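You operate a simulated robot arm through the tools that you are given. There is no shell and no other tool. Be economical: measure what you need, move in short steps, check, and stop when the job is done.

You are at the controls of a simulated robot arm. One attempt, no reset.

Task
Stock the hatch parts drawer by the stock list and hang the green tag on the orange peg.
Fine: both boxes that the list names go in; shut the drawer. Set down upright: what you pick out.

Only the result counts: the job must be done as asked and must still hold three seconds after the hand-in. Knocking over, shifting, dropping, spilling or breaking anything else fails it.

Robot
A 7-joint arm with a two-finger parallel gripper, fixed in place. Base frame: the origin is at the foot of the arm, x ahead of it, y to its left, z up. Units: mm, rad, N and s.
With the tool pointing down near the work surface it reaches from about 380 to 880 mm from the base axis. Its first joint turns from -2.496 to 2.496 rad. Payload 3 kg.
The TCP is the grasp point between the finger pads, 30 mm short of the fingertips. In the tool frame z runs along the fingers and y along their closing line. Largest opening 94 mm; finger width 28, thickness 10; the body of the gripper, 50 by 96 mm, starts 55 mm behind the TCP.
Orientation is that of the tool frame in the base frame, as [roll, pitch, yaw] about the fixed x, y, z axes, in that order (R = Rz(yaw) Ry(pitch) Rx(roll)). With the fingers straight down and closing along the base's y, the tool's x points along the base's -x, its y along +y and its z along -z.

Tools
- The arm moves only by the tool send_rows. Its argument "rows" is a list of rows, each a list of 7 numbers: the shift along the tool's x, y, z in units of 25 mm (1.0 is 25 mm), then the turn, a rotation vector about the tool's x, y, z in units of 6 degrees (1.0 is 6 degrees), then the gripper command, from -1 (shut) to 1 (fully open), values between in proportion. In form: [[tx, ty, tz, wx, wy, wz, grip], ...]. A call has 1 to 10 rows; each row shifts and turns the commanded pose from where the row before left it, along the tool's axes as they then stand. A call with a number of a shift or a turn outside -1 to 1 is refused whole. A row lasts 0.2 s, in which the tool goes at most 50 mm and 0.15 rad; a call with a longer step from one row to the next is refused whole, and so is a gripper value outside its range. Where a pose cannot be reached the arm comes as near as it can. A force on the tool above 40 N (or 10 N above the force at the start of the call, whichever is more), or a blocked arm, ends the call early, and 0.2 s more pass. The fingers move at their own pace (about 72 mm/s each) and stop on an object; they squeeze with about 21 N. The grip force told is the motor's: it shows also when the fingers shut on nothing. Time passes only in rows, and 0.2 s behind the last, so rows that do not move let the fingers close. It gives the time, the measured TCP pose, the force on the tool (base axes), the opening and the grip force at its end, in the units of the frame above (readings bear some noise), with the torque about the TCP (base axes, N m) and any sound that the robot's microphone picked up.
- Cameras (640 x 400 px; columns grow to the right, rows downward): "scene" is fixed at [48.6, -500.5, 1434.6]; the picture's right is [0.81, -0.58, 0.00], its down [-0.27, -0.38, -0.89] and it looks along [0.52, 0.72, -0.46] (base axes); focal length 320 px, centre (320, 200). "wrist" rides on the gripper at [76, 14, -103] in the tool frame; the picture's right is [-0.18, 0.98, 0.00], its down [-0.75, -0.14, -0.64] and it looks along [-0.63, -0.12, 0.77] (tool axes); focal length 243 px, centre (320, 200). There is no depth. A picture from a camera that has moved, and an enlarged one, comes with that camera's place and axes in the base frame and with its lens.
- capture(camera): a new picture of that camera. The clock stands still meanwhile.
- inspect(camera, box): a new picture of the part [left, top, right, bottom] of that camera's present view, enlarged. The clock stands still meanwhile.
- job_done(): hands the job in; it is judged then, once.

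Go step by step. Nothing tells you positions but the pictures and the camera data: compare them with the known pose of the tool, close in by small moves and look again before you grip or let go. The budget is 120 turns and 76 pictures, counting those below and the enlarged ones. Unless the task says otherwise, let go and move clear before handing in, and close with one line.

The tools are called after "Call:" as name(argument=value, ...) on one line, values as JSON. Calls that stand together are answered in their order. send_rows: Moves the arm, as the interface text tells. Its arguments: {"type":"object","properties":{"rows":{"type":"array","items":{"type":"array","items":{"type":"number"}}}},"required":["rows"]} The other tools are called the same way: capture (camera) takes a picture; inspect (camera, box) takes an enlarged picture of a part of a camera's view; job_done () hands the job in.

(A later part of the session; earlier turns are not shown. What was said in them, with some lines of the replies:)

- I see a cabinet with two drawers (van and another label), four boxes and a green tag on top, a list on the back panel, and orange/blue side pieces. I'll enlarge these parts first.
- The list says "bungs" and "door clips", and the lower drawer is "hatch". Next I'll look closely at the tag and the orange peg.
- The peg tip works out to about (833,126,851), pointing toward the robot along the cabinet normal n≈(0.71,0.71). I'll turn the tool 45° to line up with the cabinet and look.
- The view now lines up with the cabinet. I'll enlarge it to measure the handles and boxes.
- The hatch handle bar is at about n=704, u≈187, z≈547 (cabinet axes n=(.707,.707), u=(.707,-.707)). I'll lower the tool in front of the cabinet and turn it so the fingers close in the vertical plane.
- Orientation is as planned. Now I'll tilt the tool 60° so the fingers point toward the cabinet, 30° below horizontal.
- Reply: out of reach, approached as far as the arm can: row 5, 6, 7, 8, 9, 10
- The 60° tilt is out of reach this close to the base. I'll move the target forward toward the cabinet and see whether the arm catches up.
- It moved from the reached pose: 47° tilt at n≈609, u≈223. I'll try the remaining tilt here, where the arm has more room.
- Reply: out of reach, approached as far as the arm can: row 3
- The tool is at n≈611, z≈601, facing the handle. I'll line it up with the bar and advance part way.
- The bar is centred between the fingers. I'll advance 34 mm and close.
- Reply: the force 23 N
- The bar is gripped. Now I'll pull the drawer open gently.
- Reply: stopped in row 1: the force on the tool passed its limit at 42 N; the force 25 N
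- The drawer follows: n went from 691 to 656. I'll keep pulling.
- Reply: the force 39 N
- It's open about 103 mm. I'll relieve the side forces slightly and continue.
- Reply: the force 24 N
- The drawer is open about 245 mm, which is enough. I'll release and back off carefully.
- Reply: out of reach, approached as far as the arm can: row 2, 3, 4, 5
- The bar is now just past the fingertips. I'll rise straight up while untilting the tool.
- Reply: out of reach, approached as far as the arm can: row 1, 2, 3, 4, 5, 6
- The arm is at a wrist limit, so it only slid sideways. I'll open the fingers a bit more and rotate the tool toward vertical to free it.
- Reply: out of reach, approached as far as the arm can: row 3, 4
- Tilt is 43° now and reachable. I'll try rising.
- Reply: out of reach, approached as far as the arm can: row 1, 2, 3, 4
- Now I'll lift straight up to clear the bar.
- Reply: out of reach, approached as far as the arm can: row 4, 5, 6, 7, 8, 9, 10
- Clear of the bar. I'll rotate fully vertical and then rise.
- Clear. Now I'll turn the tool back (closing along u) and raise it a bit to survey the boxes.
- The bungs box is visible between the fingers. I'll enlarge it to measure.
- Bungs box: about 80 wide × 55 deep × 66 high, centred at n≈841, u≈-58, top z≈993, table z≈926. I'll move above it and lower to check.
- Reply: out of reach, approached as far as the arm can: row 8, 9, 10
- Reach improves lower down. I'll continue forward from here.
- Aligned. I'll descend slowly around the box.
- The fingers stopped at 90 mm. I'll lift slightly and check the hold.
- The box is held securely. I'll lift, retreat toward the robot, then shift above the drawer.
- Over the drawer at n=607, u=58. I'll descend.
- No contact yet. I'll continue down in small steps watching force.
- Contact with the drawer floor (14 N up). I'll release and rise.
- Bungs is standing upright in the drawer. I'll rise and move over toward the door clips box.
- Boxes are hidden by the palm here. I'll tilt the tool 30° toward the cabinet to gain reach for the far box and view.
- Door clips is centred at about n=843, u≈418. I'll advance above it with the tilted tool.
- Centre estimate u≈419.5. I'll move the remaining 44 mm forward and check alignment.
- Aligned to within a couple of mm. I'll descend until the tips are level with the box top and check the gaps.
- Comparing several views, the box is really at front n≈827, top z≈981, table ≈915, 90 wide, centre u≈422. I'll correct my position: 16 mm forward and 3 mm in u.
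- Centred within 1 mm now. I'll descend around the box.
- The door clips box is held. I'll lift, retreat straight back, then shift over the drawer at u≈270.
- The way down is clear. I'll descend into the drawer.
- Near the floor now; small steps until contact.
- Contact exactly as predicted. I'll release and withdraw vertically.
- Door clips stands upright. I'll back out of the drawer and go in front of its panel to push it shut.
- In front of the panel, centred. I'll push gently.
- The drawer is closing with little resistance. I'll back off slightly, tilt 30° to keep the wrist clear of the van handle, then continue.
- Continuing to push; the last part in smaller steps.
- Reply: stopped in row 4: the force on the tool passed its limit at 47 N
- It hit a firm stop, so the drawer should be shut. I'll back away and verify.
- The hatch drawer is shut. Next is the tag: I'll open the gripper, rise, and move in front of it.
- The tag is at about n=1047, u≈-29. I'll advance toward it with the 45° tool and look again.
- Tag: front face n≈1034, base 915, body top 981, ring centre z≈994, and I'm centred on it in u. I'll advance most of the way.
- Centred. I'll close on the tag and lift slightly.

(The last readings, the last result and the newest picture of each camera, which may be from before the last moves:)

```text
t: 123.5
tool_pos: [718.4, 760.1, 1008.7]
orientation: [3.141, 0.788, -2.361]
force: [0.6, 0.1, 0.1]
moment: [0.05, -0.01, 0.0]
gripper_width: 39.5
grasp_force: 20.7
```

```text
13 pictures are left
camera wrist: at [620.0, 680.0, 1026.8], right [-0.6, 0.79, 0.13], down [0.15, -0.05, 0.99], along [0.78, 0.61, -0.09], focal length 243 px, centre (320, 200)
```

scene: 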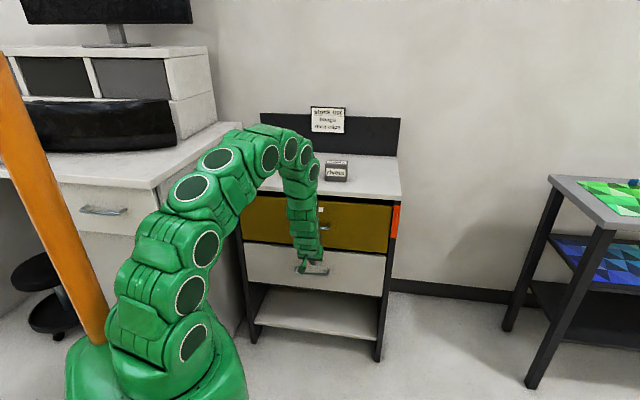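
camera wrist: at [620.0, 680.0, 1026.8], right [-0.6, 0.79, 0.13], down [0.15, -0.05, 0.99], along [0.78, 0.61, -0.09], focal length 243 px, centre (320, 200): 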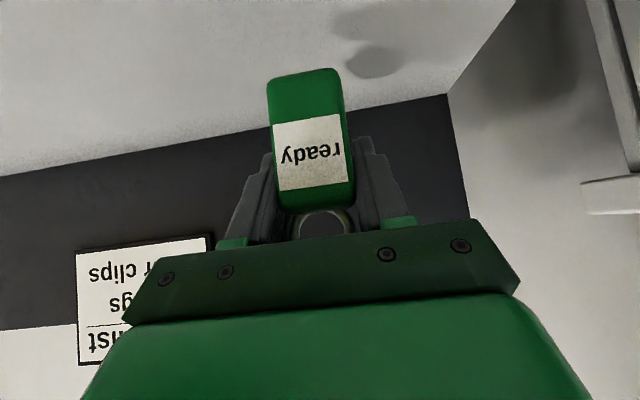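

The tag is held. I'll lift it above box height, then retreat straight back before crossing over.

Call:
send_rows(rows=[[-0.85, 0, -0.85, 0, 0, 0, -1], [-0.85, 0, -0.85, 0, 0, 0, -1], [0.707, 0, -0.707, 0, 0, 0, -1], [0.707, 0, -0.707, 0, 0, 0, -1], [0.707, 0, -0.707, 0, 0, 0, -1], [0.707, 0, -0.707, 0, 0, 0, -1], [0.707, 0, -0.707, 0, 0, 0, -1], [0.707, 0, -0.707, 0, 0, 0, -1], [0.707, 0, -0.707, 0, 0, 0, -1], [0.707, 0, -0.707, 0, 0, 0, -1]])

Call:
send_rows(rows=[[0.707, 0, -0.707, 0, 0, 0, -1], [0.707, 0, -0.707, 0, 0, 0, -1], [0.707, 0, -0.707, 0, 0, 0, -1], [0.707, -1, -0.707, 0, 0, 0, -1], [0.707, -1, -0.707, 0, 0, 0, -1], [0.707, -1, -0.707, 0, 0, 0, -1], [0.707, -1, -0.707, 0, 0, 0, -1], [0.707, -1, -0.707, 0, 0, 0, -1], [0.707, -1, -0.707, 0, 0, 0, -1], [0, -1, 0, 0, 0, 0, -1]])

Call:
send_rows(rows=[[0, -1, 0, 0, 0, 0, -1], [0, -1, 0, 0, 0, 0, -1], [0, -1, 0, 0, 0, 0, -1], [0, -1, 0, 0, 0, 0, -1], [0, -1, 0, 0, 0, 0, -1], [0, -1, 0, 0, 0, 0, -1], [0, -1, 0, 0, 0, 0, -1], [0, -1, 0, 0, 0, 0, -1], [0, -1, 0, 0, 0, 0, -1], [0, -1, 0, 0, 0, 0, -1]])

```text
t: 125.7
tool_pos: [575.3, 616.3, 1065.4]
orientation: [-3.141, 0.784, -2.36]
force: [0.0, -1.3, -0.5]
moment: [0.01, 0.01, -0.04]
gripper_width: 39.2
grasp_force: 21.3
```

```text
t: 127.9
tool_pos: [540.9, 333.4, 1065.8]
orientation: [3.141, 0.789, -2.36]
force: [-0.5, -0.3, -0.5]
moment: [0.0, 0.0, -0.01]
gripper_width: 39.4
grasp_force: 20.9
```

```text
t: 130.1
tool_pos: [717.1, 157.1, 1067.2]
orientation: [3.14, 0.788, -2.358]
force: [0.6, 0.7, -0.8]
moment: [-0.02, 0.0, 0.0]
gripper_width: 39.2
grasp_force: 21.8
```

Call:
send_rows(rows=[[0.68, -0.416, 0.68, 0, 0, 0, -1], [0.68, -0.416, 0.68, 0, 0, 0, -1], [0.68, -0.416, 0.68, 0, 0, 0, -1], [0.68, -0.416, 0.68, 0, 0, 0, -1], [0.68, -0.416, 0.68, 0, 0, 0, -1], [0.68, -0.416, 0.68, 0, 0, 0, -1], [0.68, -0.416, 0.68, 0, 0, 0, -1], [0.68, -0.416, 0.68, 0, 0, 0, -1], [0.68, -0.416, 0.68, 0, 0, 0, -1], [0.68, -0.416, 0.68, 0, 0, 0, -1]])

Call:
inspect(camera="wrist", box=[220, 110, 440, 250])

Call:
inspect(camera="scene", box=[340, 180, 440, 260])

```text
t: 132.3
tool_pos: [790.9, 83.1, 825.1]
orientation: [3.14, 0.788, -2.359]
force: [0.0, -0.2, -0.2]
moment: [0.03, -0.02, -0.02]
gripper_width: 39.2
grasp_force: 20.8
```

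```text
2.86 times, centred on (330, 180) of wrist
camera zoom: at [691.0, 3.6, 844.2], right [-0.6, 0.79, 0.13], down [0.15, -0.05, 0.99], along [0.78, 0.61, -0.09], focal length 693 px, centre (291, 257)
```

zoom: 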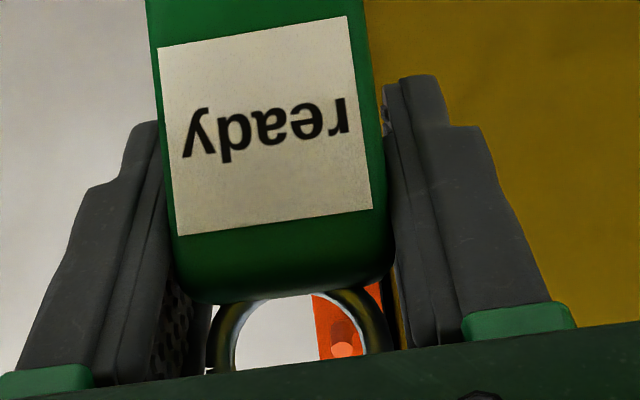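

```text
5.00 times, centred on (390, 220) of scene
camera zoom: at [48.6, -500.5, 1434.6], right [0.81, -0.58, 0.0], down [-0.27, -0.38, -0.89], along [0.52, 0.72, -0.46], focal length 1599 px, centre (-30, 100)
```

zoom: 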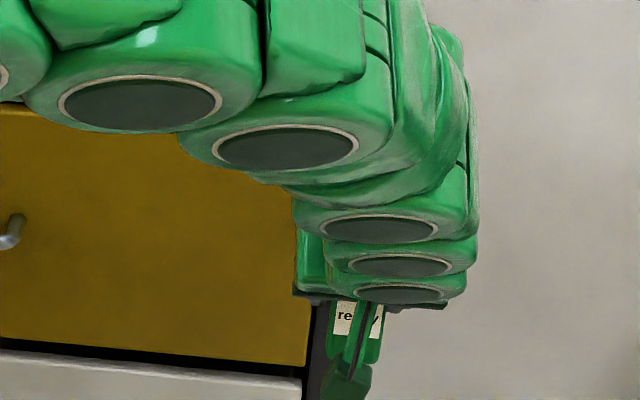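

I can see the peg tip through the ring. The ring needs about 4 mm toward -u and 3 mm up; then I'll advance to just before the tip.

Call:
send_rows(rows=[[-0.085, 0.15, -0.085, 0, 0, 0, -1], [-0.35, 0, 0.35, 0, 0, 0, -1], [-0.35, 0, 0.35, 0, 0, 0, -1], [-0.283, 0, 0.283, 0, 0, 0, -1], [0, 0, 0, 0, 0, 0, -1]])

Call:
inspect(camera="wrist", box=[260, 180, 380, 250])

```text
t: 133.5
tool_pos: [811.9, 110.2, 828.5]
orientation: [3.14, 0.787, -2.359]
force: [0.0, -0.1, -0.8]
moment: [-0.03, -0.01, 0.01]
gripper_width: 39.3
grasp_force: 21.1
```

```text
5.33 times, centred on (320, 215) of wrist
camera zoom: at [713.5, 30.8, 848.0], right [-0.6, 0.79, 0.13], down [0.15, -0.05, 0.99], along [0.78, 0.61, -0.09], focal length 1294 px, centre (320, 120)
```

zoom: 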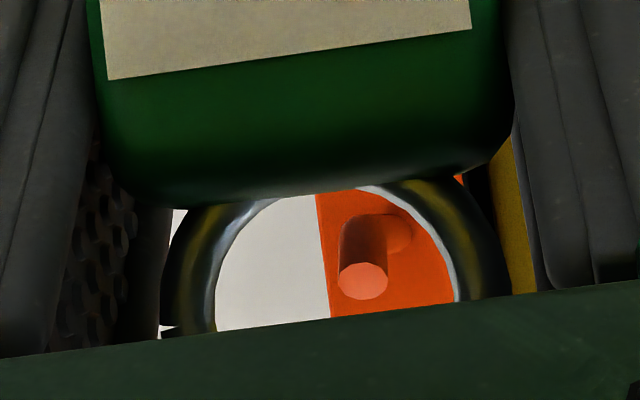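

The ring is centred on the peg tip. I'll advance 45 mm along the peg.

Call:
send_rows(rows=[[-0.2, 0, 0.2, 0, 0, 0, -1], [-0.2, 0, 0.2, 0, 0, 0, -1], [-0.2, 0, 0.22, 0, 0, 0, -1], [-0.2, 0, 0.22, 0, 0, 0, -1], [-0.2, 0, 0.24, 0, 0, 0, -1], [-0.2, 0, 0.24, 0, 0, 0, -1]])

Call:
inspect(camera="wrist", box=[260, 180, 380, 250])

```text
t: 134.9
tool_pos: [843.8, 143.8, 826.4]
orientation: [3.141, 0.787, -2.36]
force: [0.0, -0.4, -0.1]
moment: [0.0, -0.05, 0.0]
gripper_width: 39.5
grasp_force: 21.2
```

```text
5.33 times, centred on (320, 215) of wrist
camera zoom: at [744.4, 63.3, 846.1], right [-0.6, 0.79, 0.13], down [0.15, -0.05, 0.99], along [0.78, 0.61, -0.09], focal length 1294 px, centre (320, 120)
```

zoom: 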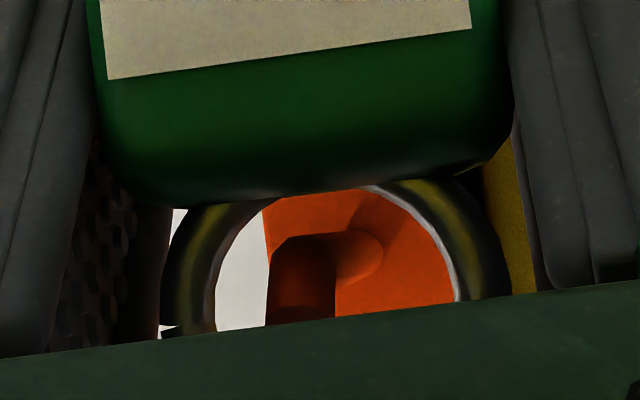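

The peg is through the ring. I'll lower until the ring's top rests on the peg.

Call:
send_rows(rows=[[0.08, 0, 0.08, 0, 0, 0, -1], [0.08, 0, 0.08, 0, 0, 0, -1], [0.06, 0, 0.06, 0, 0, 0, -1], [0.03, 0, 0.03, 0, 0, 0, -1], [0.03, 0, 0.03, 0, 0, 0, -1], [0.03, 0, 0.03, 0, 0, 0, -1]])

Call:
inspect(camera="wrist", box=[260, 180, 380, 250])

```text
t: 136.3
tool_pos: [844.3, 141.8, 815.9]
orientation: [3.14, 0.79, -2.36]
force: [4.9, 3.7, 15.7]
moment: [-0.33, 0.29, 0.04]
gripper_width: 39.4
grasp_force: 21.2
```

```text
5.33 times, centred on (320, 215) of wrist
camera zoom: at [744.6, 62.6, 835.7], right [-0.6, 0.79, 0.13], down [0.15, -0.05, 0.99], along [0.78, 0.61, -0.09], focal length 1294 px, centre (320, 120)
```

zoom: 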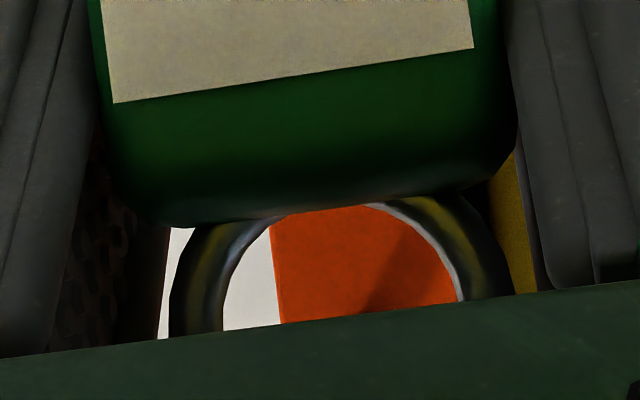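

The ring is bearing on the peg (16 N up). I'll open slowly and look.

Call:
send_rows(rows=[[-0.02, 0, -0.02, 0, 0, 0, -0.5], [0, 0, 0, 0, 0, 0, -0.1], [0, 0, 0, 0, 0, 0, 0.2], [0, 0, 0, 0, 0, 0, 0.4], [0, 0, 0, 0, 0, 0, 0.4]])

Call:
inspect(camera="wrist", box=[220, 60, 440, 250])

```text
t: 137.5
tool_pos: [843.8, 141.5, 816.1]
orientation: [3.14, 0.789, -2.36]
force: [0.3, -0.1, 0.3]
moment: [-0.01, -0.03, 0.02]
gripper_width: 65.7
grasp_force: 0.1
```

```text
2.11 times, centred on (330, 155) of wrist
camera zoom: at [744.4, 62.4, 835.9], right [-0.6, 0.79, 0.13], down [0.15, -0.05, 0.99], along [0.78, 0.61, -0.09], focal length 511 px, centre (299, 295)
```

zoom: 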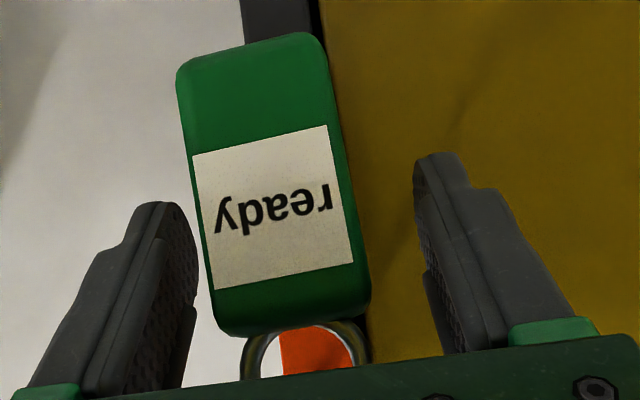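

The tag hangs by itself. I'll retreat along the tool axis.

Call:
send_rows(rows=[[0, 0, -0.2, 0, 0, 0, 0.6], [0, 0, -0.3, 0, 0, 0, 0.6], [0, 0, -0.5, 0, 0, 0, 0.6], [0, 0, -0.7, 0, 0, 0, 0.6], [0, 0, -0.8, 0, 0, 0, 0.6], [0.3, 0, -0.8, 0, 0, 0, 0.6], [0.3, 0, -0.8, 0, 0, 0, 0.6], [0.3, 0.8, -0.8, 0, 0, 0, 0.6], [0.3, 0.8, -0.5, 0, 0, 0, 0.6], [0, 0.8, -0.5, 0, 0, 0, 0.6]])

Call:
capture(camera="wrist")

```text
t: 139.7
tool_pos: [710.1, 95.6, 898.2]
orientation: [3.137, 0.786, -2.361]
force: [-0.1, 0.1, -0.8]
moment: [0.04, -0.03, 0.0]
gripper_width: 75.2
grasp_force: 0.1
```

```text
6 pictures are left
camera wrist: at [611.9, 16.9, 917.9], right [-0.6, 0.79, 0.13], down [0.16, -0.05, 0.99], along [0.78, 0.61, -0.09], focal length 243 px, centre (320, 200)
```

wrist: 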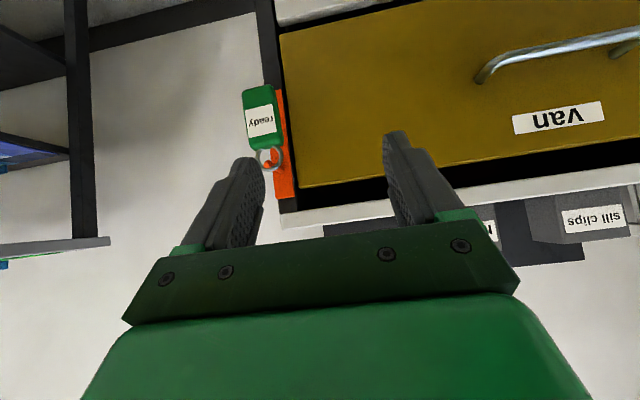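

The tag hangs on the orange peg and the arm is clear. I'll move further away, let time pass, and do a last check from the scene camera.

Call:
send_rows(rows=[[0.3, 1, -0.8, 0, 0, 0, 0.6], [0.3, 1, -0.8, 0, 0, 0, 0.6], [0, 1, -0.8, 0, 0, 0, 0.6], [0, 1, -0.8, 0, 0, 0, 0.6], [0, 1, -0.8, 0, 0, 0, 0.6], [0, 1, 0, 0, 0, 0, 0.6], [0, 1, 0, 0, 0, 0, 0.6], [0, 1, 0, 0, 0, 0, 0.6], [0, 1, 0, 0, 0, 0, 0.6], [0, 1, 0, 0, 0, 0, 0.6]])

Call:
inspect(camera="scene", box=[225, 130, 415, 310])

Call:
inspect(camera="scene", box=[365, 190, 425, 250])

```text
t: 141.9
tool_pos: [556.5, 148.8, 966.9]
orientation: [-3.134, 0.783, -2.358]
force: [-0.3, -0.3, -0.3]
moment: [-0.01, 0.03, 0.01]
gripper_width: 75.6
grasp_force: 0.1
out of reach, approached as far as the arm can: row 6, 7, 8, 9, 10
```

```text
2.22 times, centred on (320, 220) of scene
camera zoom: at [48.6, -500.5, 1434.6], right [0.81, -0.58, 0.0], down [-0.27, -0.38, -0.89], along [0.52, 0.72, -0.46], focal length 711 px, centre (320, 156)
```

zoom: 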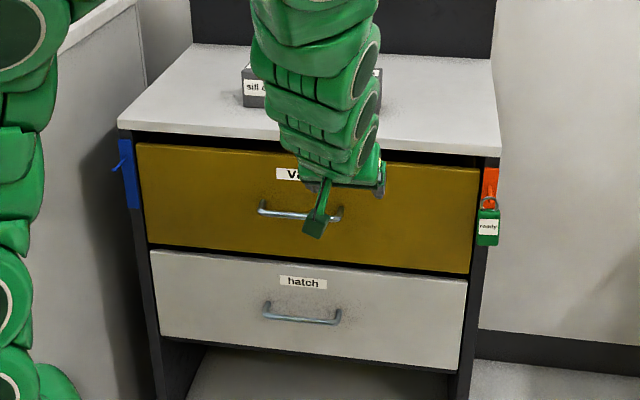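

```text
6.67 times, centred on (395, 220) of scene
camera zoom: at [48.6, -500.5, 1434.6], right [0.81, -0.58, 0.0], down [-0.27, -0.38, -0.89], along [0.52, 0.72, -0.46], focal length 2132 px, centre (-180, 67)
```

zoom: 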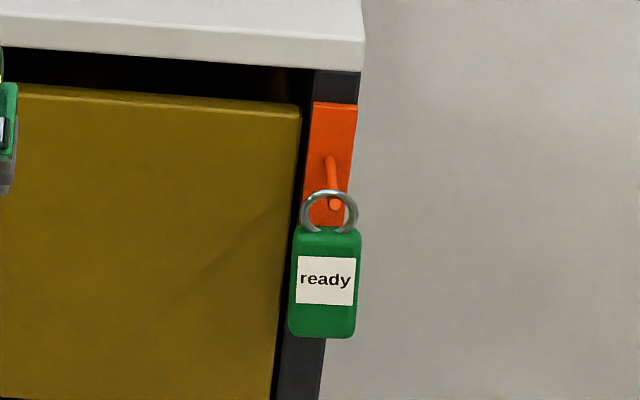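

Both boxes are in the shut hatch drawer, the tag hangs on the orange peg, and the arm is clear. I'm handing in now.

Call:
job_done()

```text
The job is handed in.
```

The bungs and door clips boxes went upright into the hatch drawer, which is pushed shut, the green tag hangs on the orange peg, and the job is handed in.
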